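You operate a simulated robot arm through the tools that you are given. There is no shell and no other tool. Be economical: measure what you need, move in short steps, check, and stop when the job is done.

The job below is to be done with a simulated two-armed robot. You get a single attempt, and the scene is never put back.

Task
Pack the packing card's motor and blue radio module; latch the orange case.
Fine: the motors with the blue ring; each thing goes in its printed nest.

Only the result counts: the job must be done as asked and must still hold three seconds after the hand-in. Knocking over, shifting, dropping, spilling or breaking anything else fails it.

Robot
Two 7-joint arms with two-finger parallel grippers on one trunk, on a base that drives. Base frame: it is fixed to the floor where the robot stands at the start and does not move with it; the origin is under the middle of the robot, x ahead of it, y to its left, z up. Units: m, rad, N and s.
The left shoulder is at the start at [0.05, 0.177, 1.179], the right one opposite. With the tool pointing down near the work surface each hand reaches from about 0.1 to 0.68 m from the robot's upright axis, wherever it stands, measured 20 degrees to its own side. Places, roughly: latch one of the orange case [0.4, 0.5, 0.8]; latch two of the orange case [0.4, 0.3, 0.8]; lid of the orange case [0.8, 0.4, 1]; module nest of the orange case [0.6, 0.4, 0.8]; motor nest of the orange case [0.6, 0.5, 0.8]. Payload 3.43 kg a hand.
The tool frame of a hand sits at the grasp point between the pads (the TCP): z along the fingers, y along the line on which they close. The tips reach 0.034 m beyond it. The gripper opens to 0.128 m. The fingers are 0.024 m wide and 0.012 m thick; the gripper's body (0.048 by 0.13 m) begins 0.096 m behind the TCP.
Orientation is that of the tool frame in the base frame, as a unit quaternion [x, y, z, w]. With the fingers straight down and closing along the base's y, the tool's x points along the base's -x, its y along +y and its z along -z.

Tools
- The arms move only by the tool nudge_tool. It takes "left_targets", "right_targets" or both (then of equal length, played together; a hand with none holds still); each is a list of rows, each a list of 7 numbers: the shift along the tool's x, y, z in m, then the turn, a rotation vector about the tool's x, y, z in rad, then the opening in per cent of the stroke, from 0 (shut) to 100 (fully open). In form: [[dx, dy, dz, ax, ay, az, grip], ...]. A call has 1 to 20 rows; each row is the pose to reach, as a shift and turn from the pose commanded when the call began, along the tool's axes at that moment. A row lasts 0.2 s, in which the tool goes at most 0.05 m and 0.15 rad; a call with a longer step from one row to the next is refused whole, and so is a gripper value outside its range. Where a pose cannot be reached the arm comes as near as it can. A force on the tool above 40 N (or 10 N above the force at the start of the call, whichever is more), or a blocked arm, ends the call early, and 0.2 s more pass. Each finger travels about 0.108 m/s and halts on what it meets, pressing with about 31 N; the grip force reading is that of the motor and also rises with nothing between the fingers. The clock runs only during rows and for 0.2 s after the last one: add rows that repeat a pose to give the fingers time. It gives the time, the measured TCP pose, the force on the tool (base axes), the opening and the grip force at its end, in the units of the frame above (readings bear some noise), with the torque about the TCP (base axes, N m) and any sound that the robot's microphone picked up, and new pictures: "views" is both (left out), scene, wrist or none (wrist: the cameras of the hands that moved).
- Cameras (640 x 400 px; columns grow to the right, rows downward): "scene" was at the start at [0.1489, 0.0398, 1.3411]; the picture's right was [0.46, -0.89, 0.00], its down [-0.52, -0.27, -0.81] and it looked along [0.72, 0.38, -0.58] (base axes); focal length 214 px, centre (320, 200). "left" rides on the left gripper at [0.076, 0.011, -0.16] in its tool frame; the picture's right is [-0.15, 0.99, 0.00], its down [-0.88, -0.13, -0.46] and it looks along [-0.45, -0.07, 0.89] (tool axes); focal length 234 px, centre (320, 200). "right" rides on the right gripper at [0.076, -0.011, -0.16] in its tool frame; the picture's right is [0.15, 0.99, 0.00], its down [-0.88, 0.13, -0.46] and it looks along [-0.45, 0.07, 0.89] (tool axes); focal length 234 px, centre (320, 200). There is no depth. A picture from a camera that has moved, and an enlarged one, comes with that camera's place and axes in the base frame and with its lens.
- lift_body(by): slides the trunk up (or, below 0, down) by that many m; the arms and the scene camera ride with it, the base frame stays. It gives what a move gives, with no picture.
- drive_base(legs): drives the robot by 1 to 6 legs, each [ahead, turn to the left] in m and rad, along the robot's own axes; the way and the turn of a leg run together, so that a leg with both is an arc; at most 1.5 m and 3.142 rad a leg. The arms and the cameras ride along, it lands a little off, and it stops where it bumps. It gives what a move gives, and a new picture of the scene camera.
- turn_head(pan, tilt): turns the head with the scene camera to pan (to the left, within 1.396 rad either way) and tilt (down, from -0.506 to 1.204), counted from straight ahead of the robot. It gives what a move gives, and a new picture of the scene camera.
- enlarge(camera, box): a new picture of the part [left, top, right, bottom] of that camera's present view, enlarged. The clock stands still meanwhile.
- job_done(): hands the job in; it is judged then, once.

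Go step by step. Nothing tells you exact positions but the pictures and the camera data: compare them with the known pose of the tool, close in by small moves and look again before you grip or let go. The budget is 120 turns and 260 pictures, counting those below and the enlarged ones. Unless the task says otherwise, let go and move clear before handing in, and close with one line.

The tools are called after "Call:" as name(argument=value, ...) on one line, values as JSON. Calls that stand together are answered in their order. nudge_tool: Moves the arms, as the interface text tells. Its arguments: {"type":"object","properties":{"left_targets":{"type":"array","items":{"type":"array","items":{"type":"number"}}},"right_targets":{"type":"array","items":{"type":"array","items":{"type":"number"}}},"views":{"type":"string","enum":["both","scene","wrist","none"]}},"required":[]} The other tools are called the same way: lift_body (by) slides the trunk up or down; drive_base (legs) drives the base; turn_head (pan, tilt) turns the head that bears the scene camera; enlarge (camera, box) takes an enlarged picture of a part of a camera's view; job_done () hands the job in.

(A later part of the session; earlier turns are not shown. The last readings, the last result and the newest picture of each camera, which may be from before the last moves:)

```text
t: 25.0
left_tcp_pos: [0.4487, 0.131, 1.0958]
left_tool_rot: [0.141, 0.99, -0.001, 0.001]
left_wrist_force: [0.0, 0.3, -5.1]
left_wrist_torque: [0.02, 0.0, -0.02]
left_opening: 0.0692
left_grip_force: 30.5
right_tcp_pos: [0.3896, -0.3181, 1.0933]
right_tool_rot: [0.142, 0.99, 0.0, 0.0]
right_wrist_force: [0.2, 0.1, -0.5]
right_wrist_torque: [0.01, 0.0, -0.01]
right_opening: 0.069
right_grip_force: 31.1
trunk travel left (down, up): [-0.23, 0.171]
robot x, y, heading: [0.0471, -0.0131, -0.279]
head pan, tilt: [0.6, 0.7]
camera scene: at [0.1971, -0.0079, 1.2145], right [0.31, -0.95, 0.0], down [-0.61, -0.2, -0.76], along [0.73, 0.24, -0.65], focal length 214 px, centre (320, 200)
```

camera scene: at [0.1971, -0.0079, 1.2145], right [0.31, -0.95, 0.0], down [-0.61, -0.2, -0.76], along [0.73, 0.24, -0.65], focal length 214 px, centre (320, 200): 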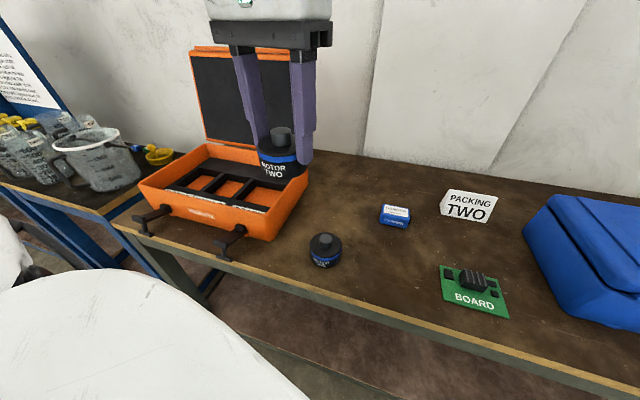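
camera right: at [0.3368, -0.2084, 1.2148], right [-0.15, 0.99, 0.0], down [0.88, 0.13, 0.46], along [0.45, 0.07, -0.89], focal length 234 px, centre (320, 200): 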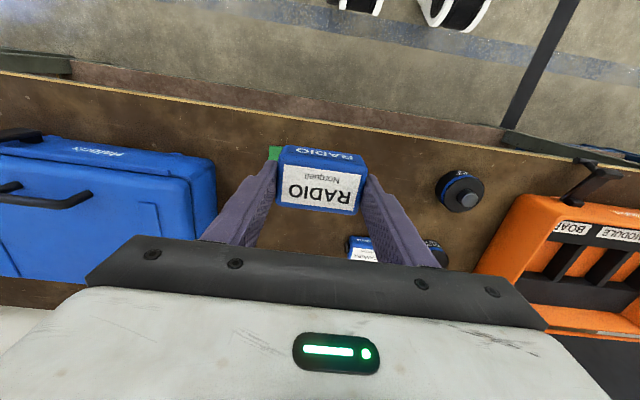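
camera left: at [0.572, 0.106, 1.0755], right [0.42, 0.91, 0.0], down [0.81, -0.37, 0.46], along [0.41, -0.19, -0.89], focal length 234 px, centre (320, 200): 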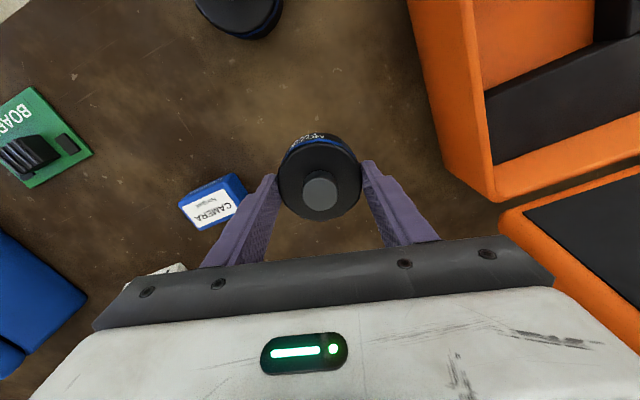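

Both parts are held high. I back off, turn, and come forward in front of the case.

Call:
drive_base(legs=[[-0.4, 0], [0, 0.83], [0.45, 0], [0, -0.2]])

```text
t: 32.7
left_tcp_pos: [0.2897, 0.6759, 1.096]
left_tool_rot: [-0.171, 0.985, 0.0, 0.001]
left_wrist_force: [0.0, -0.2, -4.7]
left_wrist_torque: [-0.04, 0.08, 0.0]
left_opening: 0.0691
left_grip_force: 31.0
right_tcp_pos: [0.5057, 0.2795, 1.093]
right_tool_rot: [-0.169, 0.986, -0.001, 0.0]
right_wrist_force: [0.4, 0.6, -1.2]
right_wrist_torque: [-0.01, 0.02, -0.01]
right_opening: 0.0694
right_grip_force: 31.3
trunk travel left (down, up): [-0.23, 0.171]
robot x, y, heading: [0.051, 0.3287, 0.342]
head pan, tilt: [0.6, 0.7]
camera scene: at [0.1676, 0.4169, 1.2145], right [0.81, -0.59, 0.0], down [-0.38, -0.52, -0.76], along [0.45, 0.62, -0.64], focal length 214 px, centre (320, 200)
```

scene: 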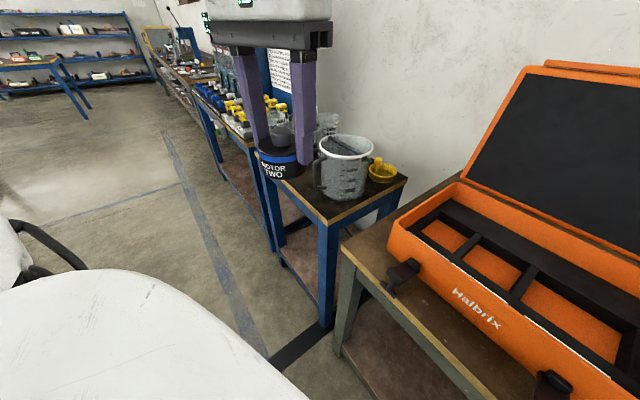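

Good position. I turn the head to the case and get a close view.

Call:
turn_head(pan=-0.15, tilt=0.8)

Call:
enlarge(camera="right", box=[0, 0, 640, 400])

```text
t: 33.8
left_tcp_pos: [0.289, 0.6762, 1.0947]
left_tool_rot: [-0.17, 0.985, 0.0, 0.002]
left_wrist_force: [0.0, -0.1, -4.3]
left_wrist_torque: [-0.01, 0.0, 0.01]
left_opening: 0.0688
left_grip_force: 30.9
right_tcp_pos: [0.5057, 0.2787, 1.0941]
right_tool_rot: [-0.169, 0.986, 0.0, 0.0]
right_wrist_force: [1.0, 1.0, -1.3]
right_wrist_torque: [-0.02, 0.0, -0.07]
right_opening: 0.0693
right_grip_force: 30.9
trunk travel left (down, up): [-0.23, 0.171]
robot x, y, heading: [0.049, 0.3257, 0.342]
head pan, tilt: [-0.15, 0.799]
camera scene: at [0.1966, 0.364, 1.2063], right [0.19, -0.98, 0.0], down [-0.7, -0.14, -0.7], along [0.68, 0.13, -0.72], focal length 214 px, centre (320, 200)
```

scene: 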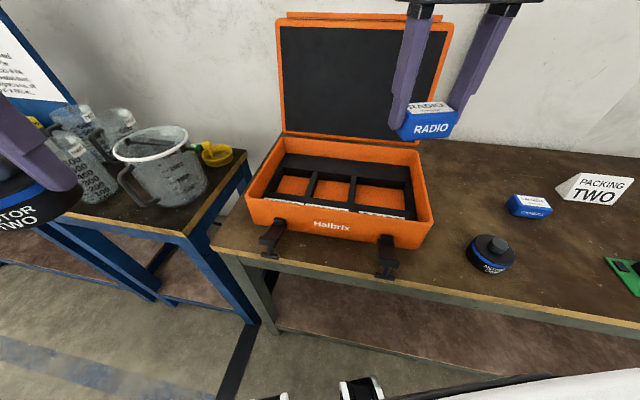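

```text
1.00 times, centred on (320, 200) of right (not enlarged: the box is as wide or as high as the picture)
camera zoom: at [0.438, 0.2431, 1.254], right [-0.47, 0.88, 0.0], down [0.79, 0.42, 0.46], along [0.4, 0.21, -0.89], focal length 234 px, centre (320, 200)
```

zoom: 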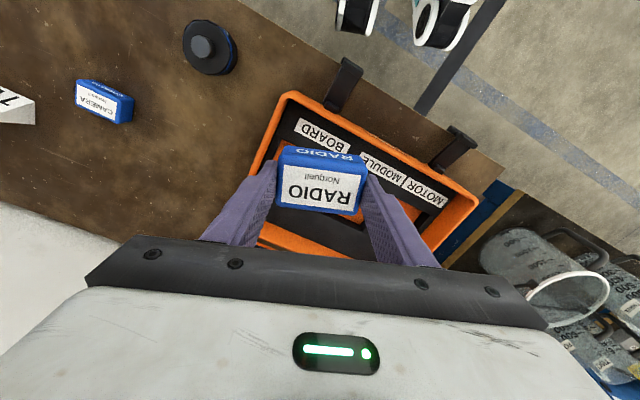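

Call:
enlarge(camera="scene", box=[230, 130, 450, 280])

Call:
enlarge(camera="right", box=[260, 70, 500, 270])

```text
2.67 times, centred on (340, 205) of scene
camera zoom: at [0.1966, 0.364, 1.2063], right [0.19, -0.98, 0.0], down [-0.7, -0.14, -0.7], along [0.68, 0.13, -0.72], focal length 572 px, centre (267, 187)
```

zoom: 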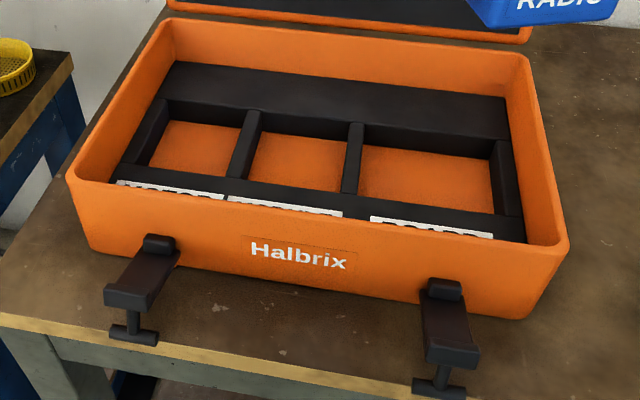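

```text
2.00 times, centred on (380, 170) of right
camera zoom: at [0.438, 0.2431, 1.254], right [-0.47, 0.88, 0.0], down [0.79, 0.42, 0.46], along [0.4, 0.21, -0.89], focal length 468 px, centre (200, 260)
```

zoom: 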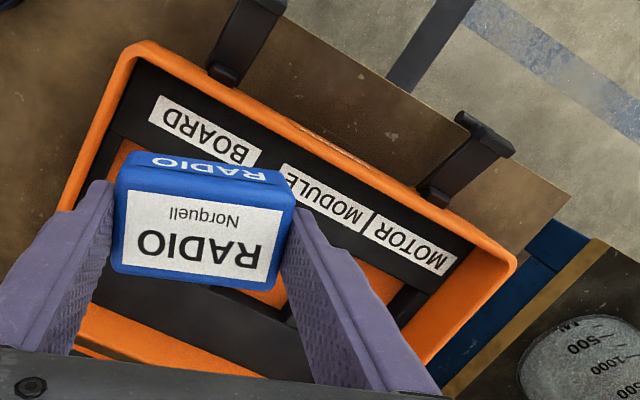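

Case is aligned with base axes: rim z≈0.90, foam top ≈0.84, nest floor ≈0.81; module nest centre ≈(0.598, 0.410), motor nest ≈(0.597, 0.513). I bring the radio above its nest and turn it square.

Call:
nudge_tool(right_targets=[[-0.025, 0.018, 0, 0, 0, 0.1, 40], [-0.05, 0.036, 0, 0, 0, 0.2, 40], [-0.075, 0.054, 0, 0, 0, 0.3, 40], [-0.1, 0.072, 0.02, 0, 0, 0.34, 40], [-0.12, 0.086, 0.05, 0, 0, 0.34, 40], [-0.13, 0.093, 0.08, 0, 0, 0.34, 40], [-0.13, 0.093, 0.1, 0, 0, 0.34, 40], [-0.13, 0.093, 0.1, 0, 0, 0.34, 40]], views="both")

Call:
enlarge(camera="right", box=[200, 70, 440, 220])

Call:
enlarge(camera="scene", box=[230, 120, 450, 260])

```text
t: 35.6
left_tcp_pos: [0.2873, 0.6767, 1.0941]
left_tool_rot: [-0.17, 0.985, -0.001, 0.001]
left_wrist_force: [-0.1, 0.1, -5.3]
left_wrist_torque: [0.01, -0.02, 0.0]
left_opening: 0.0692
left_grip_force: 30.8
right_tcp_pos: [0.5988, 0.4103, 0.995]
right_tool_rot: [0.0, 1.0, 0.0, 0.001]
right_wrist_force: [-0.6, 0.1, -1.7]
right_wrist_torque: [0.01, -0.01, 0.03]
right_opening: 0.0692
right_grip_force: 30.8
trunk travel left (down, up): [-0.23, 0.171]
robot x, y, heading: [0.0503, 0.3235, 0.344]
head pan, tilt: [-0.15, 0.799]
camera scene: at [0.1966, 0.364, 1.2063], right [0.19, -0.98, 0.0], down [-0.7, -0.14, -0.7], along [0.68, 0.13, -0.72], focal length 214 px, centre (320, 200)
camera right: at [0.523, 0.3979, 1.155], right [-0.15, 0.99, 0.0], down [0.88, 0.13, 0.46], along [0.45, 0.07, -0.89], focal length 234 px, centre (320, 200)
```

scene: 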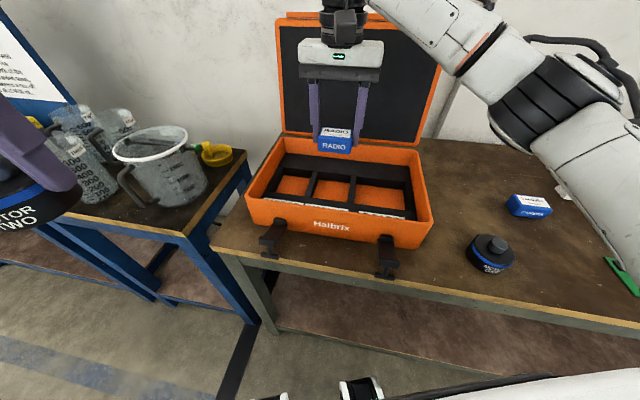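
right: 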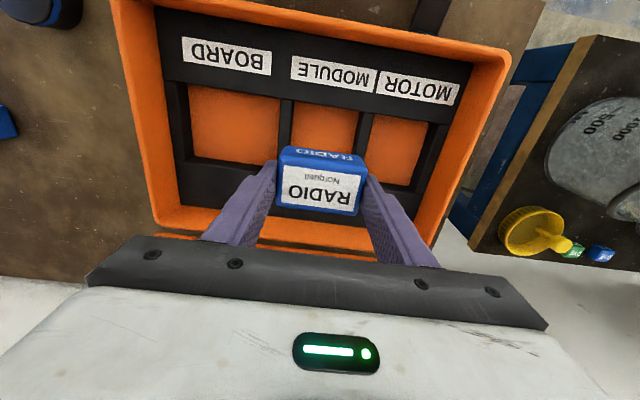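

```text
2.67 times, centred on (320, 145) of right
camera zoom: at [0.523, 0.3979, 1.155], right [-0.15, 0.99, 0.0], down [0.88, 0.13, 0.46], along [0.45, 0.07, -0.89], focal length 624 px, centre (320, 347)
```

zoom: 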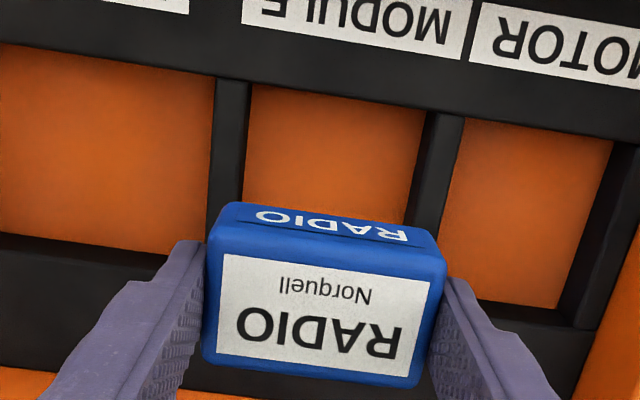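

```text
2.86 times, centred on (340, 190) of scene
camera zoom: at [0.1966, 0.364, 1.2063], right [0.19, -0.98, 0.0], down [-0.7, -0.14, -0.7], along [0.68, 0.13, -0.72], focal length 613 px, centre (263, 229)
```

zoom: 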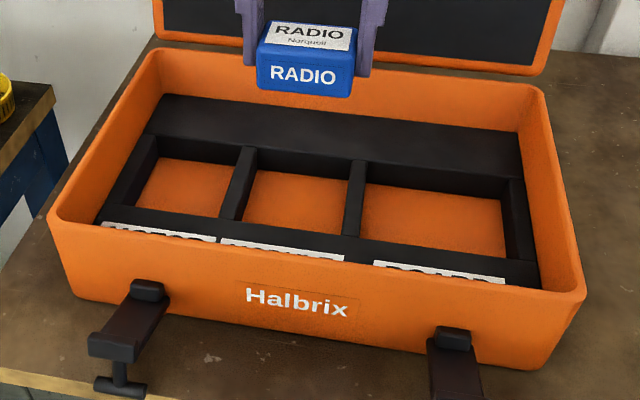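

Aligned with the module nest (centre (0.599, 0.411)). I lower to just above the foam level and check.

Call:
nudge_tool(right_targets=[[0, 0.001, 0.04, 0, 0, 0, 40], [0, 0.001, 0.08, 0, 0, 0, 40], [0, 0.001, 0.105, 0, 0, 0, 40], [0, 0.001, 0.105, 0, 0, 0, 40]], views="wrist")

Call:
enlarge(camera="right", box=[200, 70, 440, 220])

Call:
enlarge(camera="scene", box=[230, 120, 450, 260])

```text
t: 36.6
left_tcp_pos: [0.2881, 0.6762, 1.0969]
left_tool_rot: [-0.17, 0.985, -0.001, 0.0]
left_wrist_force: [1.0, 0.8, -5.2]
left_wrist_torque: [-0.03, 0.0, -0.02]
left_opening: 0.069
left_grip_force: 31.2
right_tcp_pos: [0.5969, 0.4095, 0.8887]
right_tool_rot: [-0.001, 1.0, -0.001, 0.0]
right_wrist_force: [-0.3, -0.2, -1.7]
right_wrist_torque: [0.01, -0.03, 0.02]
right_opening: 0.069
right_grip_force: 31.2
trunk travel left (down, up): [-0.23, 0.171]
robot x, y, heading: [0.0484, 0.3242, 0.347]
head pan, tilt: [-0.15, 0.799]
camera right: at [0.522, 0.3988, 1.0495], right [-0.15, 0.99, 0.0], down [0.88, 0.13, 0.46], along [0.45, 0.07, -0.89], focal length 234 px, centre (320, 200)
```

right: 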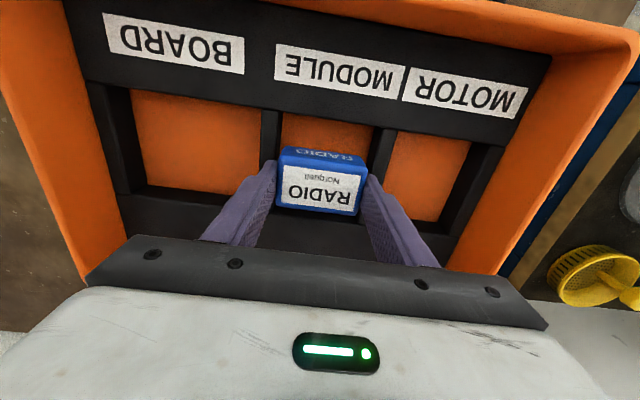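

```text
2.67 times, centred on (320, 145) of right
camera zoom: at [0.522, 0.3988, 1.0495], right [-0.15, 0.99, 0.0], down [0.88, 0.13, 0.46], along [0.45, 0.07, -0.89], focal length 624 px, centre (320, 347)
```

zoom: 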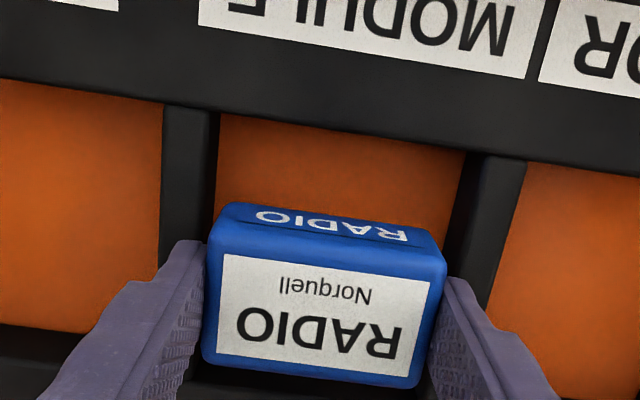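

```text
2.86 times, centred on (340, 190) of scene
camera zoom: at [0.1966, 0.3639, 1.2063], right [0.19, -0.98, 0.0], down [-0.7, -0.14, -0.7], along [0.68, 0.13, -0.72], focal length 613 px, centre (263, 229)
```

zoom: 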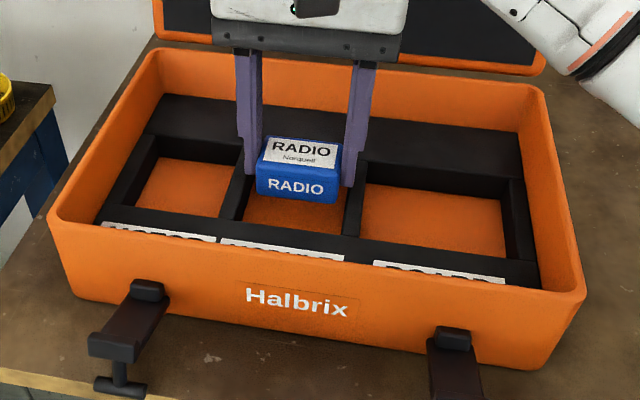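

Centred in the module nest. I lower 14 mm and open gently.

Call:
nudge_tool(right_targets=[[-0.001, 0.001, 0.008, 0, 0, 0, 40], [-0.001, 0.001, 0.015, 0, 0, 0, 40], [-0.001, 0.001, 0.015, 0, 0, 0, 40]], views="none")

Call:
enlarge(camera="right", box=[200, 70, 440, 220])

Call:
enlarge(camera="scene", box=[270, 150, 390, 220])

```text
t: 37.4
left_tcp_pos: [0.2883, 0.6761, 1.0967]
left_tool_rot: [-0.169, 0.986, -0.002, 0.001]
left_wrist_force: [-0.2, 0.0, -4.8]
left_wrist_torque: [0.02, -0.01, 0.0]
left_opening: 0.0689
left_grip_force: 31.3
right_tcp_pos: [0.5982, 0.4119, 0.8739]
right_tool_rot: [0.0, 1.0, 0.0, 0.0]
right_wrist_force: [-0.7, 0.4, -1.4]
right_wrist_torque: [0.01, 0.01, 0.02]
right_opening: 0.0692
right_grip_force: 30.9
trunk travel left (down, up): [-0.23, 0.171]
robot x, y, heading: [0.0491, 0.327, 0.341]
head pan, tilt: [-0.15, 0.799]
```

```text
2.67 times, centred on (320, 145) of right
camera zoom: at [0.5224, 0.4004, 1.034], right [-0.15, 0.99, 0.0], down [0.88, 0.13, 0.46], along [0.45, 0.07, -0.89], focal length 624 px, centre (320, 347)
```

zoom: 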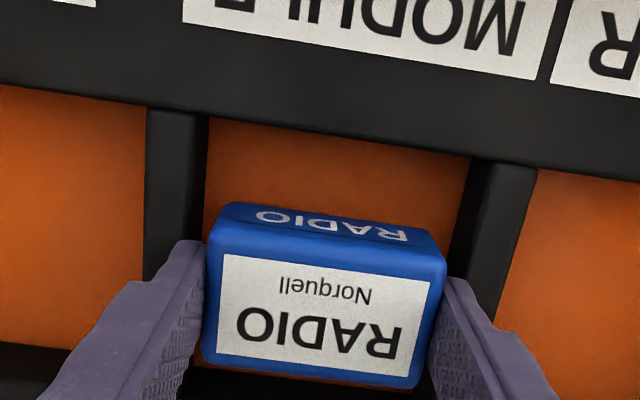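

```text
5.33 times, centred on (330, 185) of scene
camera zoom: at [0.1966, 0.3639, 1.2063], right [0.19, -0.98, 0.0], down [-0.7, -0.14, -0.7], along [0.68, 0.13, -0.72], focal length 1144 px, centre (267, 280)
```

zoom: 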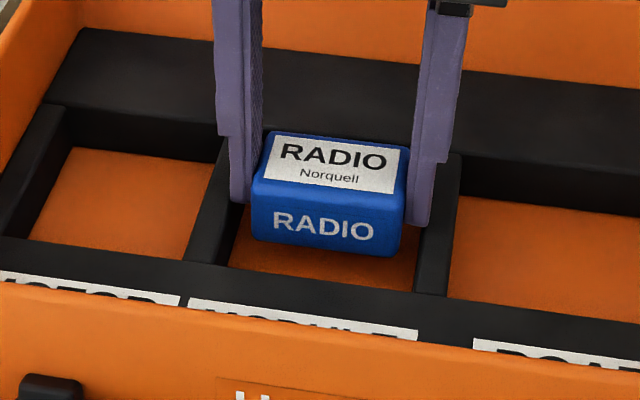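

No contact yet; the bottom is within a few mm of the floor. I go 2 mm lower and open.

Call:
nudge_tool(right_targets=[[0, 0, 0.003, 0, 0, 0, 40], [0, 0, 0.003, 0, 0, 0, 50], [0, 0, 0.003, 0, 0, 0, 60], [0, 0, 0.003, 0, 0, 0, 66], [0, 0, -0.02, 0, 0, 0, 66], [0, 0, -0.06, 0, 0, 0, 66], [0, 0, -0.1, 0, 0, 0, 66]], views="both")

Call:
enlarge(camera="scene", box=[250, 130, 410, 230])

```text
t: 39.0
left_tcp_pos: [0.2882, 0.6764, 1.0963]
left_tool_rot: [-0.171, 0.985, -0.001, 0.001]
left_wrist_force: [0.3, 0.1, -5.5]
left_wrist_torque: [0.0, -0.03, 0.01]
left_opening: 0.0687
left_grip_force: 30.6
right_tcp_pos: [0.5978, 0.4123, 0.9731]
right_tool_rot: [0.0, 1.0, -0.001, -0.001]
right_wrist_force: [0.0, 0.3, -0.1]
right_wrist_torque: [0.0, 0.0, 0.0]
right_opening: 0.0845
right_grip_force: 0.2
trunk travel left (down, up): [-0.23, 0.171]
robot x, y, heading: [0.0487, 0.3256, 0.339]
head pan, tilt: [-0.15, 0.799]
camera scene: at [0.1961, 0.364, 1.2063], right [0.19, -0.98, 0.0], down [-0.7, -0.14, -0.7], along [0.68, 0.13, -0.72], focal length 214 px, centre (320, 200)
camera right: at [0.5224, 0.4016, 1.1334], right [-0.15, 0.99, 0.0], down [0.88, 0.13, 0.45], along [0.45, 0.07, -0.89], focal length 234 px, centre (320, 200)
```

scene: 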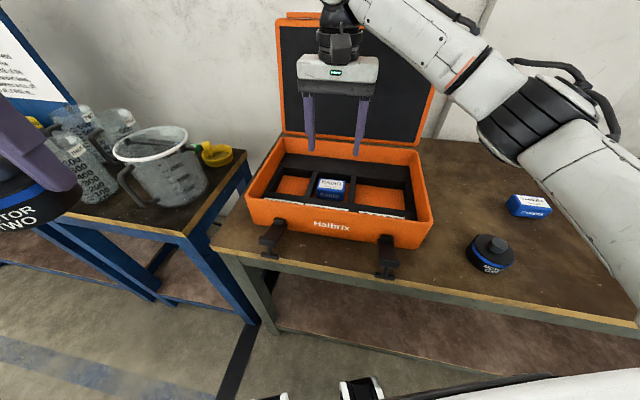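
right: 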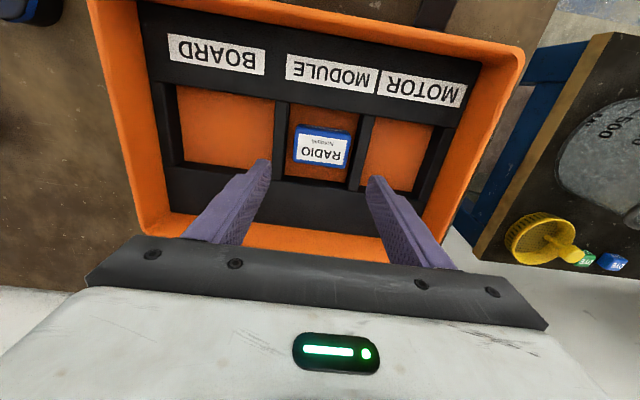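

```text
4.00 times, centred on (330, 180) of scene
camera zoom: at [0.1961, 0.364, 1.2063], right [0.19, -0.98, 0.0], down [-0.7, -0.14, -0.7], along [0.68, 0.13, -0.72], focal length 858 px, centre (280, 280)
```

zoom: 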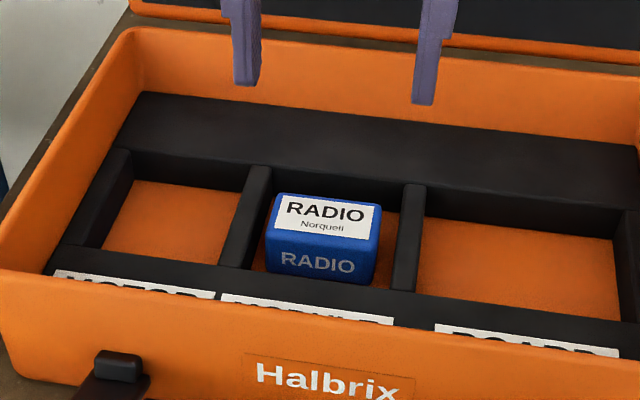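

Radio sits flat in the module nest. I retract the right hand and turn the base so the left hand faces the motor nest.

Call:
nudge_tool(right_targets=[[0, 0, -0.04, 0, 0, 0, 66], [0, 0, -0.08, 0, 0, 0, 66], [0.03, -0.03, -0.1, 0, 0, 0, 66], [0.06, -0.065, -0.11, 0, 0, 0, 66], [0.09, -0.1, -0.12, 0, 0, 0, 66], [0.12, -0.135, -0.13, 0, 0, 0, 66], [0.15, -0.17, -0.13, 0, 0, 0, 66], [0.17, -0.2, -0.13, 0, 0, 0, 66]], views="none")

Call:
drive_base(legs=[[0, -0.3]])

```text
t: 40.8
left_tcp_pos: [0.2884, 0.6764, 1.0965]
left_tool_rot: [-0.17, 0.985, 0.0, 0.001]
left_wrist_force: [-0.5, 0.7, -5.7]
left_wrist_torque: [0.01, 0.02, 0.0]
left_opening: 0.069
left_grip_force: 31.5
right_tcp_pos: [0.4293, 0.2115, 1.105]
right_tool_rot: [-0.001, 1.0, 0.001, 0.0]
right_wrist_force: [0.0, 0.5, -0.8]
right_wrist_torque: [-0.02, -0.03, 0.0]
right_opening: 0.0843
right_grip_force: 0.1
trunk travel left (down, up): [-0.23, 0.171]
robot x, y, heading: [0.048, 0.3242, 0.342]
head pan, tilt: [-0.15, 0.799]
```

```text
t: 42.1
left_tcp_pos: [0.3804, 0.5914, 1.0968]
left_tool_rot: [-0.023, 1.0, 0.001, 0.0]
left_wrist_force: [0.3, 0.5, -5.7]
left_wrist_torque: [0.01, 0.01, -0.01]
left_opening: 0.0691
left_grip_force: 31.3
right_tcp_pos: [0.3802, 0.1055, 1.1043]
right_tool_rot: [0.147, 0.989, 0.0, 0.0]
right_wrist_force: [0.3, -0.7, 0.0]
right_wrist_torque: [-0.03, -0.04, 0.01]
right_opening: 0.0843
right_grip_force: 0.0
trunk travel left (down, up): [-0.23, 0.171]
robot x, y, heading: [0.0494, 0.3274, 0.048]
head pan, tilt: [-0.15, 0.799]
camera scene: at [0.2016, 0.3194, 1.2063], right [-0.1, -0.99, 0.0], down [-0.71, 0.08, -0.7], along [0.69, -0.07, -0.72], focal length 214 px, centre (320, 200)
```

scene: 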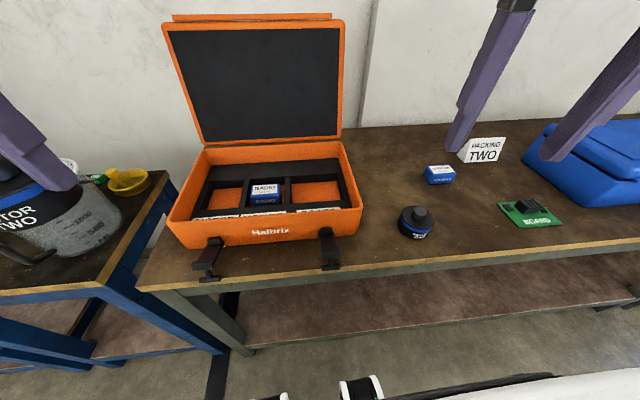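

I bring the motor above its nest at height and look.

Call:
nudge_tool(left_targets=[[-0.04, -0.015, 0, 0, 0, 0.02, 45], [-0.08, -0.03, 0, 0, 0, 0.046, 45], [-0.12, -0.045, 0, 0, 0, 0.046, 45], [-0.16, -0.06, 0, 0, 0, 0.046, 45], [-0.19, -0.075, 0.02, 0, 0, 0.046, 45], [-0.213, -0.089, 0.04, 0, 0, 0.046, 45], [-0.213, -0.089, 0.075, 0, 0, 0.046, 45], [-0.213, -0.089, 0.085, 0, 0, 0.046, 45], [-0.213, -0.089, 0.085, 0, 0, 0.046, 45]], views="both")

Call:
enlarge(camera="left", box=[200, 60, 440, 210])

Call:
enlarge(camera="scene", box=[160, 130, 370, 270])

```text
t: 44.1
left_tcp_pos: [0.5544, 0.5464, 0.9992]
left_tool_rot: [0.0, 1.0, -0.001, 0.002]
left_wrist_force: [0.1, 0.0, -4.8]
left_wrist_torque: [0.0, 0.0, -0.01]
left_opening: 0.0688
left_grip_force: 31.2
left hand out of reach, approached as far as the arm can: row 4, 5, 6, 7, 8, 9
right_tcp_pos: [0.3795, 0.1054, 1.1046]
right_tool_rot: [0.146, 0.989, 0.0, 0.0]
right_wrist_force: [-0.3, 0.3, -0.2]
right_wrist_torque: [0.02, -0.03, -0.01]
right_opening: 0.0843
right_grip_force: 0.1
trunk travel left (down, up): [-0.23, 0.171]
robot x, y, heading: [0.0485, 0.3248, 0.047]
head pan, tilt: [-0.15, 0.799]
camera scene: at [0.2009, 0.3197, 1.2065], right [-0.1, -0.99, 0.0], down [-0.71, 0.07, -0.7], along [0.69, -0.07, -0.72], focal length 214 px, centre (320, 200)
camera left: at [0.4793, 0.5579, 1.1585], right [0.15, 0.99, 0.0], down [0.88, -0.13, 0.46], along [0.45, -0.07, -0.89], focal length 234 px, centre (320, 200)
```

scene: 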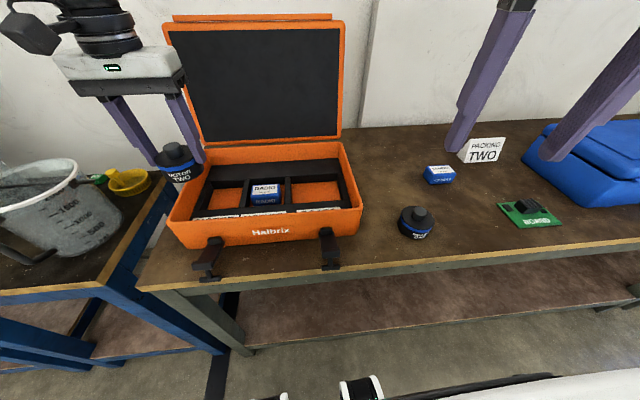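
left: 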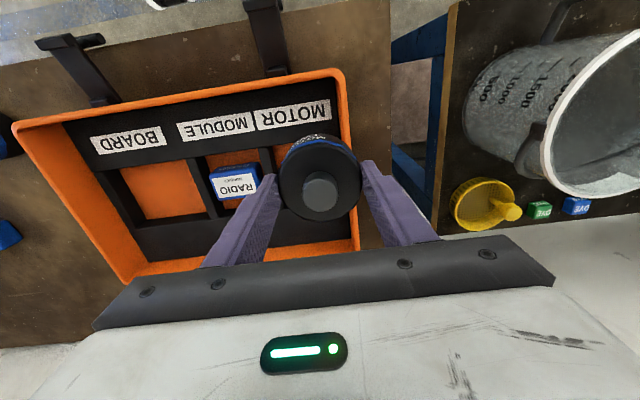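

```text
2.67 times, centred on (320, 135) of left
camera zoom: at [0.4793, 0.5579, 1.1585], right [0.15, 0.99, 0.0], down [0.88, -0.13, 0.46], along [0.45, -0.07, -0.89], focal length 624 px, centre (320, 373)
```

zoom: 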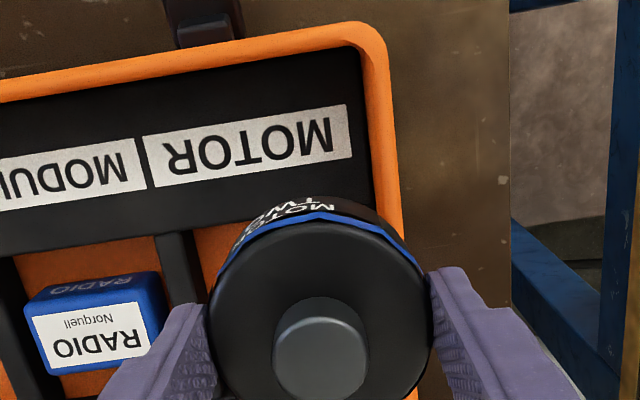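

```text
2.86 times, centred on (265, 200) of scene
camera zoom: at [0.2009, 0.3197, 1.2065], right [-0.1, -0.99, 0.0], down [-0.71, 0.07, -0.7], along [0.69, -0.07, -0.72], focal length 613 px, centre (477, 200)
```

zoom: 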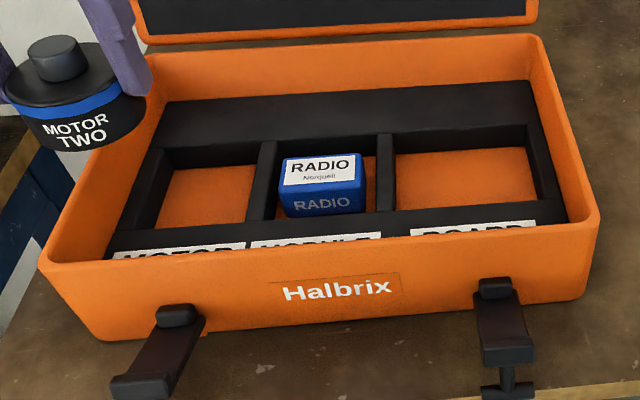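

Reach is limited by height; raising the trunk 0.06 should put both hover and placing heights in the arm's good band.

Call:
lift_body(by=0.07)

Call:
nudge_tool(left_targets=[[0, 0, 0.04, 0, 0, 0, 45], [0, 0, 0.075, 0, 0, 0, 45], [-0.02, -0.016, 0.075, 0, 0, 0, 45], [-0.043, -0.034, 0.075, 0, 0, 0, 45], [-0.043, -0.034, 0.075, 0, 0, 0, 45]], views="both")

```text
t: 45.2
left_tcp_pos: [0.5567, 0.5465, 1.0687]
left_tool_rot: [0.001, 1.0, -0.001, 0.001]
left_wrist_force: [0.0, -0.2, -5.2]
left_wrist_torque: [0.02, 0.01, 0.02]
left_opening: 0.0686
left_grip_force: 31.1
right_tcp_pos: [0.3807, 0.1063, 1.1742]
right_tool_rot: [0.147, 0.989, 0.0, -0.001]
right_wrist_force: [-0.4, -0.1, 0.0]
right_wrist_torque: [0.01, 0.04, -0.03]
right_opening: 0.0843
right_grip_force: 0.0
trunk travel left (down, up): [-0.3, 0.101]
robot x, y, heading: [0.0512, 0.3287, 0.042]
head pan, tilt: [-0.15, 0.799]
```

```text
t: 46.4
left_tcp_pos: [0.5644, 0.5419, 0.9932]
left_tool_rot: [0.0, 1.0, -0.002, 0.001]
left_wrist_force: [0.6, 0.3, -5.3]
left_wrist_torque: [-0.02, -0.01, -0.02]
left_opening: 0.0688
left_grip_force: 31.2
left hand out of reach, approached as far as the arm can: row 3, 4, 5
right_tcp_pos: [0.3798, 0.1056, 1.1746]
right_tool_rot: [0.147, 0.989, 0.0, 0.0]
right_wrist_force: [-0.3, 0.1, 0.4]
right_wrist_torque: [-0.06, 0.02, -0.06]
right_opening: 0.0842
right_grip_force: 0.1
trunk travel left (down, up): [-0.3, 0.101]
robot x, y, heading: [0.0516, 0.3275, 0.045]
head pan, tilt: [-0.15, 0.799]
camera scene: at [0.2017, 0.3197, 1.2763], right [-0.1, -0.99, 0.0], down [-0.71, 0.07, -0.7], along [0.69, -0.07, -0.72], focal length 214 px, centre (320, 200)
camera left: at [0.4884, 0.554, 1.1534], right [0.15, 0.99, 0.0], down [0.88, -0.13, 0.46], along [0.45, -0.07, -0.89], focal length 234 px, centre (320, 200)
```

scene: 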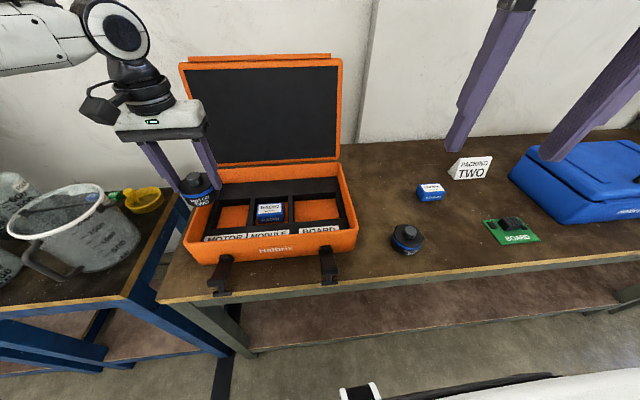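
left: 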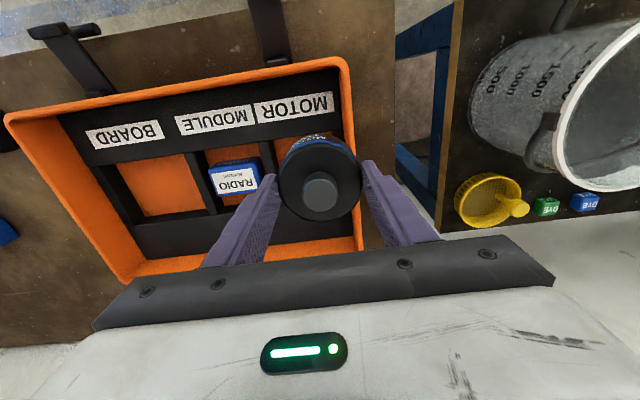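

Rotating the base further right brings the nest closer to the left shoulder. I raise/retract a bit and turn.

Call:
nudge_tool(left_targets=[[0.02, 0.02, -0.03, 0, 0, 0, 45], [0.04, 0.04, -0.06, 0, 0, 0, 45], [0.06, 0.06, -0.06, 0, 0, 0, 45]], views="none")

Call:
drive_base(legs=[[0, -0.28]])

```text
t: 47.2
left_tcp_pos: [0.5009, 0.6023, 1.0533]
left_tool_rot: [0.001, 1.0, -0.002, -0.001]
left_wrist_force: [0.4, -1.3, -5.1]
left_wrist_torque: [-0.01, 0.02, -0.01]
left_opening: 0.0687
left_grip_force: 31.1
right_tcp_pos: [0.3809, 0.1077, 1.1748]
right_tool_rot: [0.147, 0.989, 0.0, 0.001]
right_wrist_force: [-0.5, -0.1, -0.2]
right_wrist_torque: [0.0, 0.01, 0.0]
right_opening: 0.0848
right_grip_force: 0.0
trunk travel left (down, up): [-0.3, 0.101]
robot x, y, heading: [0.049, 0.3199, 0.048]
head pan, tilt: [-0.15, 0.799]
```

```text
t: 48.5
left_tcp_pos: [0.5609, 0.4668, 1.0542]
left_tool_rot: [0.139, 0.99, -0.001, 0.002]
left_wrist_force: [0.2, 0.4, -5.0]
left_wrist_torque: [0.03, 0.0, 0.0]
left_opening: 0.0687
left_grip_force: 31.1
right_tcp_pos: [0.3072, 0.0237, 1.1755]
right_tool_rot: [0.283, 0.959, -0.001, -0.002]
right_wrist_force: [-0.1, -0.5, 0.4]
right_wrist_torque: [-0.01, -0.01, 0.01]
right_opening: 0.0847
right_grip_force: 0.0
trunk travel left (down, up): [-0.3, 0.101]
robot x, y, heading: [0.0516, 0.3237, -0.23]
head pan, tilt: [-0.15, 0.799]
camera scene: at [0.1944, 0.2781, 1.2763], right [-0.37, -0.93, 0.0], down [-0.67, 0.27, -0.7], along [0.65, -0.26, -0.72], focal length 214 px, centre (320, 200)
```

scene: 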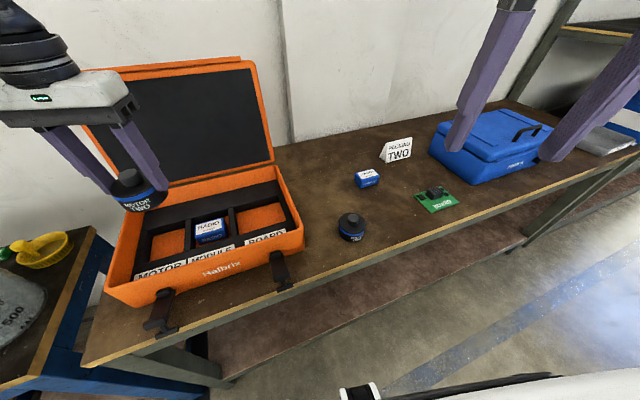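

To keep the fingers clear of the case's side wall I turn the gripper ~90° so the fingers lie along x, while hovering above the motor nest.

Call:
nudge_tool(left_targets=[[0, 0.01, 0, 0, 0, 0.14, 45], [-0.005, 0.02, 0, 0, 0, 0.28, 45], [-0.01, 0.03, 0, 0, 0, 0.42, 45], [-0.015, 0.04, 0, 0, 0, 0.56, 45], [-0.022, 0.053, 0, 0, 0, 0.7, 45], [-0.022, 0.053, 0, 0, 0, 0.84, 45], [-0.022, 0.053, 0, 0, 0, 0.98, 45], [-0.022, 0.053, 0, 0, 0, 1.12, 45], [-0.022, 0.053, 0, 0, 0, 1.25, 45], [-0.022, 0.053, 0.04, 0, 0, 1.25, 45], [-0.022, 0.053, 0.06, 0, 0, 1.25, 45]], views="both")

```text
t: 51.0
left_tcp_pos: [0.5986, 0.5114, 0.9944]
left_tool_rot: [0.693, 0.721, -0.001, 0.002]
left_wrist_force: [0.4, -0.4, -5.0]
left_wrist_torque: [0.03, 0.01, 0.01]
left_opening: 0.0689
left_grip_force: 30.9
right_tcp_pos: [0.3065, 0.025, 1.1755]
right_tool_rot: [0.283, 0.959, 0.0, 0.0]
right_wrist_force: [0.4, -0.9, 0.8]
right_wrist_torque: [-0.02, -0.02, -0.01]
right_opening: 0.0845
right_grip_force: 0.0
trunk travel left (down, up): [-0.3, 0.101]
robot x, y, heading: [0.0486, 0.3247, -0.236]
head pan, tilt: [-0.15, 0.799]
camera scene: at [0.1946, 0.2787, 1.2763], right [-0.37, -0.93, 0.0], down [-0.67, 0.27, -0.7], along [0.65, -0.26, -0.72], focal length 214 px, centre (320, 200)
camera left: at [0.6069, 0.5888, 1.1531], right [0.99, -0.11, 0.0], down [-0.1, -0.88, 0.46], along [-0.05, -0.46, -0.89], focal length 234 px, centre (320, 200)
```

scene: 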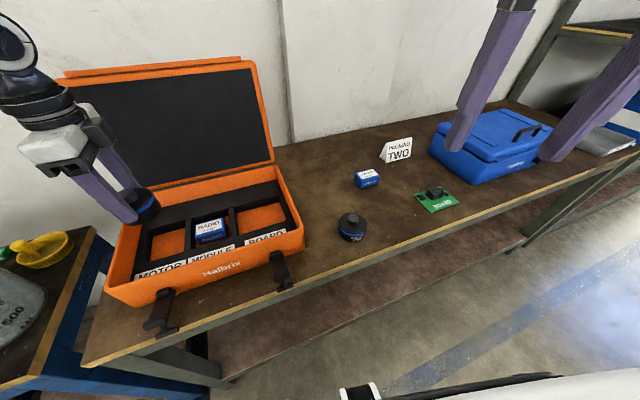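
left: 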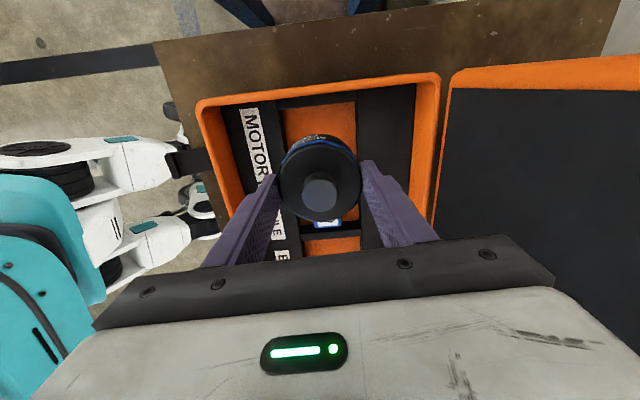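

Reached. I zoom in to verify the nest's position under the motor.

Call:
enlarge(camera="left", box=[200, 60, 440, 210])

Call:
enlarge(camera="scene", box=[80, 150, 320, 310])

```text
2.67 times, centred on (320, 135) of left
camera zoom: at [0.6069, 0.5888, 1.1531], right [0.99, -0.11, 0.0], down [-0.1, -0.88, 0.46], along [-0.05, -0.46, -0.89], focal length 624 px, centre (320, 373)
```

zoom: 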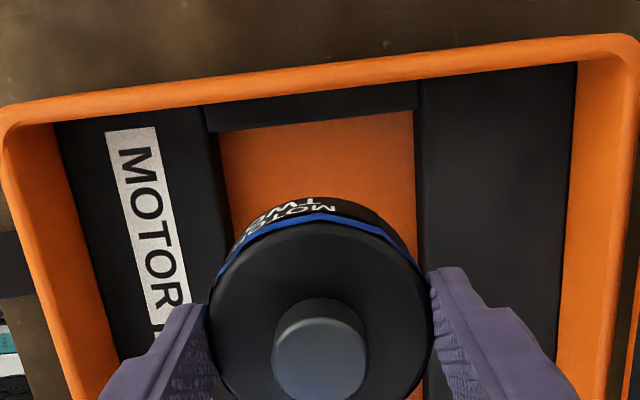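

```text
2.50 times, centred on (200, 230) of scene
camera zoom: at [0.1946, 0.2787, 1.2763], right [-0.37, -0.93, 0.0], down [-0.67, 0.27, -0.7], along [0.65, -0.26, -0.72], focal length 536 px, centre (620, 125)
```

zoom: 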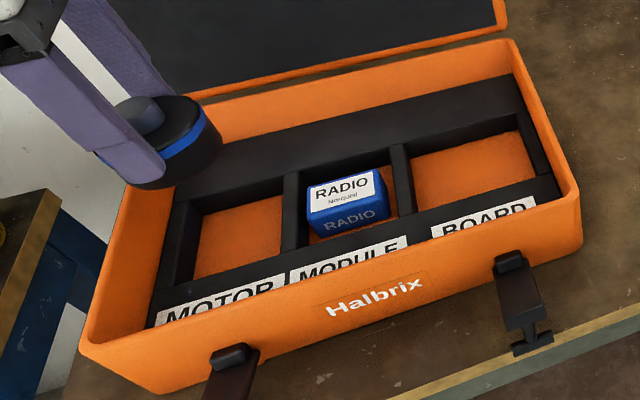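

Call:
enlarge(camera="scene", box=[130, 205, 250, 285])

```text
5.00 times, centred on (190, 245) of scene
camera zoom: at [0.1946, 0.2787, 1.2763], right [-0.37, -0.93, 0.0], down [-0.67, 0.27, -0.7], along [0.65, -0.26, -0.72], focal length 1072 px, centre (970, -25)
```

zoom: 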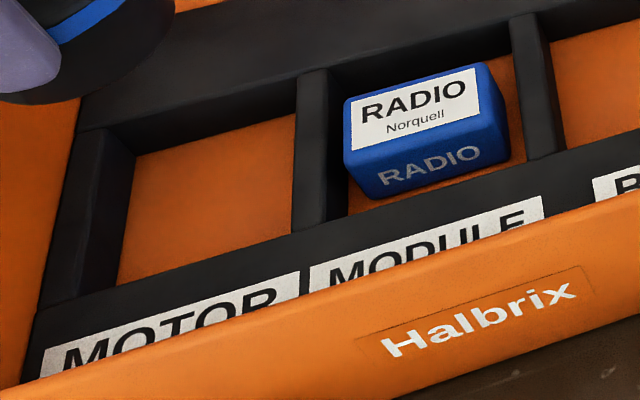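

Motor nest centre ≈(0.599, 0.514); the motor is right above. I lower it to near the floor.

Call:
nudge_tool(left_targets=[[0.001, 0, 0.04, 0, 0, 0, 45], [0.001, 0, 0.08, 0, 0, 0, 45], [0.001, 0, 0.1, 0, 0, 0, 45], [0.001, 0, 0.1, 0, 0, 0, 45]], views="wrist")

Call:
enlarge(camera="scene", box=[80, 170, 280, 300])

Call:
enlarge(camera="left", box=[200, 60, 440, 210])

```text
t: 52.0
left_tcp_pos: [0.599, 0.5122, 0.8932]
left_tool_rot: [0.692, 0.722, -0.001, 0.002]
left_wrist_force: [0.2, 0.2, -4.6]
left_wrist_torque: [-0.01, 0.01, 0.01]
left_opening: 0.0688
left_grip_force: 30.8
right_tcp_pos: [0.3082, 0.0247, 1.1763]
right_tool_rot: [0.283, 0.959, 0.001, -0.001]
right_wrist_force: [0.6, -0.6, 0.0]
right_wrist_torque: [0.02, 0.02, 0.01]
right_opening: 0.0846
right_grip_force: 0.1
trunk travel left (down, up): [-0.3, 0.101]
robot x, y, heading: [0.0508, 0.3242, -0.238]
head pan, tilt: [-0.15, 0.799]
camera left: at [0.6076, 0.5891, 1.0535], right [0.99, -0.11, 0.0], down [-0.1, -0.88, 0.46], along [-0.05, -0.46, -0.89], focal length 234 px, centre (320, 200)
```

left: 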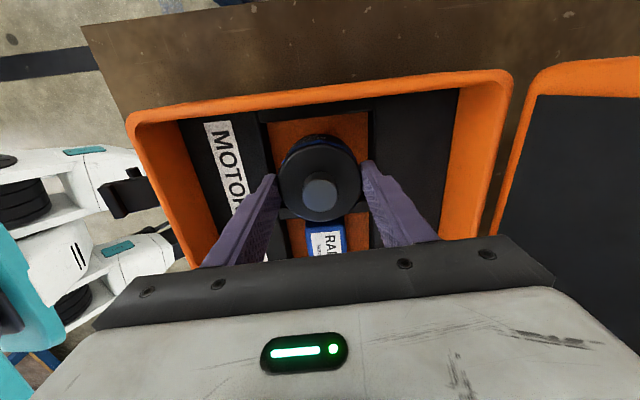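

```text
3.08 times, centred on (180, 235) of scene
camera zoom: at [0.1945, 0.2786, 1.2763], right [-0.37, -0.93, 0.0], down [-0.67, 0.27, -0.7], along [0.65, -0.26, -0.72], focal length 660 px, centre (751, 92)
```

zoom: 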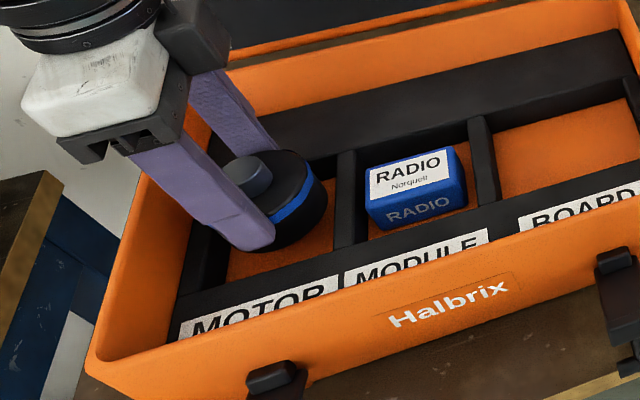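

```text
2.67 times, centred on (320, 135) of left
camera zoom: at [0.6076, 0.5891, 1.0535], right [0.99, -0.11, 0.0], down [-0.1, -0.88, 0.46], along [-0.05, -0.46, -0.89], focal length 624 px, centre (320, 373)
```

zoom: 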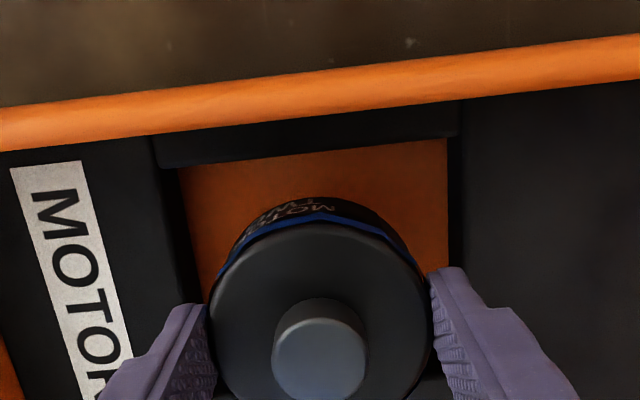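

Looks right. Lower the last 13 mm.

Call:
nudge_tool(left_targets=[[0.001, 0, 0.005, 0, 0, 0, 45], [0.001, 0, 0.009, 0, 0, 0, 45], [0.001, 0, 0.013, 0, 0, 0, 45], [0.001, 0, 0.013, 0, 0, 0, 45]], views="none")

Call:
enlarge(camera="scene", box=[110, 190, 230, 270])

```text
t: 53.0
left_tcp_pos: [0.5977, 0.5126, 0.8812]
left_tool_rot: [0.693, 0.721, 0.0, 0.001]
left_wrist_force: [-0.7, -0.9, -5.6]
left_wrist_torque: [0.01, -0.01, -0.03]
left_opening: 0.069
left_grip_force: 31.3
right_tcp_pos: [0.3075, 0.0236, 1.1746]
right_tool_rot: [0.283, 0.959, 0.001, -0.001]
right_wrist_force: [-0.2, 0.2, -0.1]
right_wrist_torque: [0.02, 0.01, 0.04]
right_opening: 0.0846
right_grip_force: 0.0
trunk travel left (down, up): [-0.3, 0.101]
robot x, y, heading: [0.0496, 0.3269, -0.233]
head pan, tilt: [-0.15, 0.799]
```

```text
5.00 times, centred on (170, 230) of scene
camera zoom: at [0.1946, 0.2786, 1.2763], right [-0.37, -0.93, 0.0], down [-0.67, 0.27, -0.7], along [0.65, -0.26, -0.72], focal length 1072 px, centre (1070, 50)
```

zoom: 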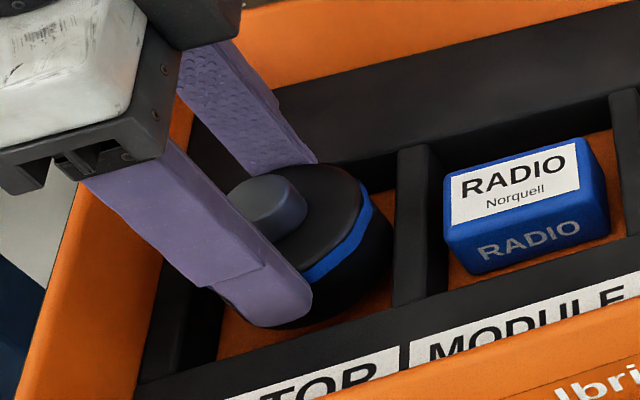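

Still hanging; lower up to 5 mm more watching the force, then open.

Call:
nudge_tool(left_targets=[[0, 0, 0.003, 0, 0, 0, 45], [0, 0, 0.005, 0, 0, 0, 45], [0, 0, 0.005, 0, 0, 0, 45]], views="none")

```text
t: 53.8
left_tcp_pos: [0.5974, 0.5124, 0.8757]
left_tool_rot: [0.693, 0.721, 0.0, 0.001]
left_wrist_force: [0.1, -0.5, -5.5]
left_wrist_torque: [0.0, 0.0, 0.0]
left_opening: 0.0687
left_grip_force: 31.5
right_tcp_pos: [0.3072, 0.0235, 1.175]
right_tool_rot: [0.283, 0.959, 0.0, 0.0]
right_wrist_force: [0.2, 0.3, 0.1]
right_wrist_torque: [-0.01, -0.01, 0.03]
right_opening: 0.0846
right_grip_force: 0.1
trunk travel left (down, up): [-0.3, 0.101]
robot x, y, heading: [0.0493, 0.3262, -0.232]
head pan, tilt: [-0.15, 0.799]
```

Call:
nudge_tool(left_targets=[[0, 0.0015, 0.002, 0, 0, 0, 45], [0, 0.0015, 0.003, 0, 0, 0, 45], [0, 0.0015, 0.003, 0, 0, 0, 58], [0, 0.0015, -0.001, 0, 0, 0, 64], [0, 0.0015, -0.01, 0, 0, 0, 72], [0, 0.0015, -0.05, 0, 0, 0, 72], [0, 0.0015, -0.09, 0, 0, 0, 72], [0, 0.0015, -0.13, 0, 0, 0, 72]], views="both")

Call:
enlarge(camera="scene", box=[80, 170, 280, 300])

```text
t: 55.5
left_tcp_pos: [0.5962, 0.5115, 1.0044]
left_tool_rot: [0.692, 0.722, 0.0, 0.001]
left_wrist_force: [0.3, 0.2, 0.8]
left_wrist_torque: [-0.01, -0.01, 0.04]
left_opening: 0.0922
left_grip_force: 0.1
right_tcp_pos: [0.3066, 0.0235, 1.1743]
right_tool_rot: [0.283, 0.959, 0.0, 0.0]
right_wrist_force: [-0.2, 0.7, 1.0]
right_wrist_torque: [-0.02, 0.0, -0.02]
right_opening: 0.0842
right_grip_force: 0.0
trunk travel left (down, up): [-0.3, 0.101]
robot x, y, heading: [0.0515, 0.325, -0.236]
head pan, tilt: [-0.15, 0.799]
camera scene: at [0.1937, 0.2783, 1.2764], right [-0.37, -0.93, 0.0], down [-0.66, 0.27, -0.7], along [0.65, -0.26, -0.72], focal length 214 px, centre (320, 200)
camera left: at [0.6053, 0.5884, 1.1642], right [0.99, -0.11, 0.0], down [-0.1, -0.88, 0.46], along [-0.05, -0.46, -0.89], focal length 234 px, centre (320, 200)
```

scene: 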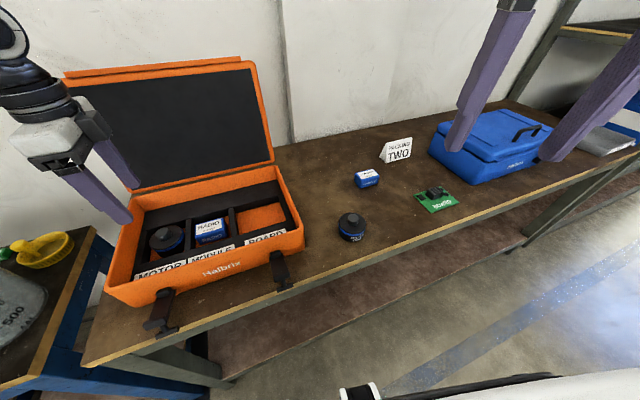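
left: 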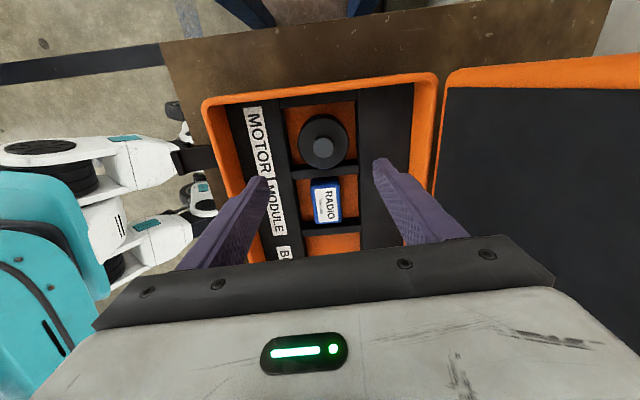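

```text
3.08 times, centred on (180, 235) of scene
camera zoom: at [0.1937, 0.2783, 1.2764], right [-0.37, -0.93, 0.0], down [-0.66, 0.27, -0.7], along [0.65, -0.26, -0.72], focal length 660 px, centre (751, 92)
```

zoom: 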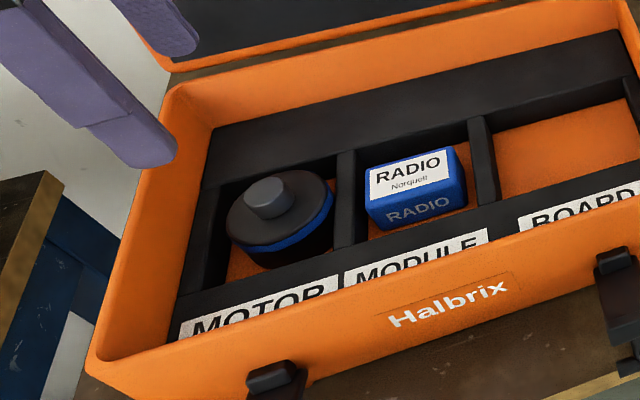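

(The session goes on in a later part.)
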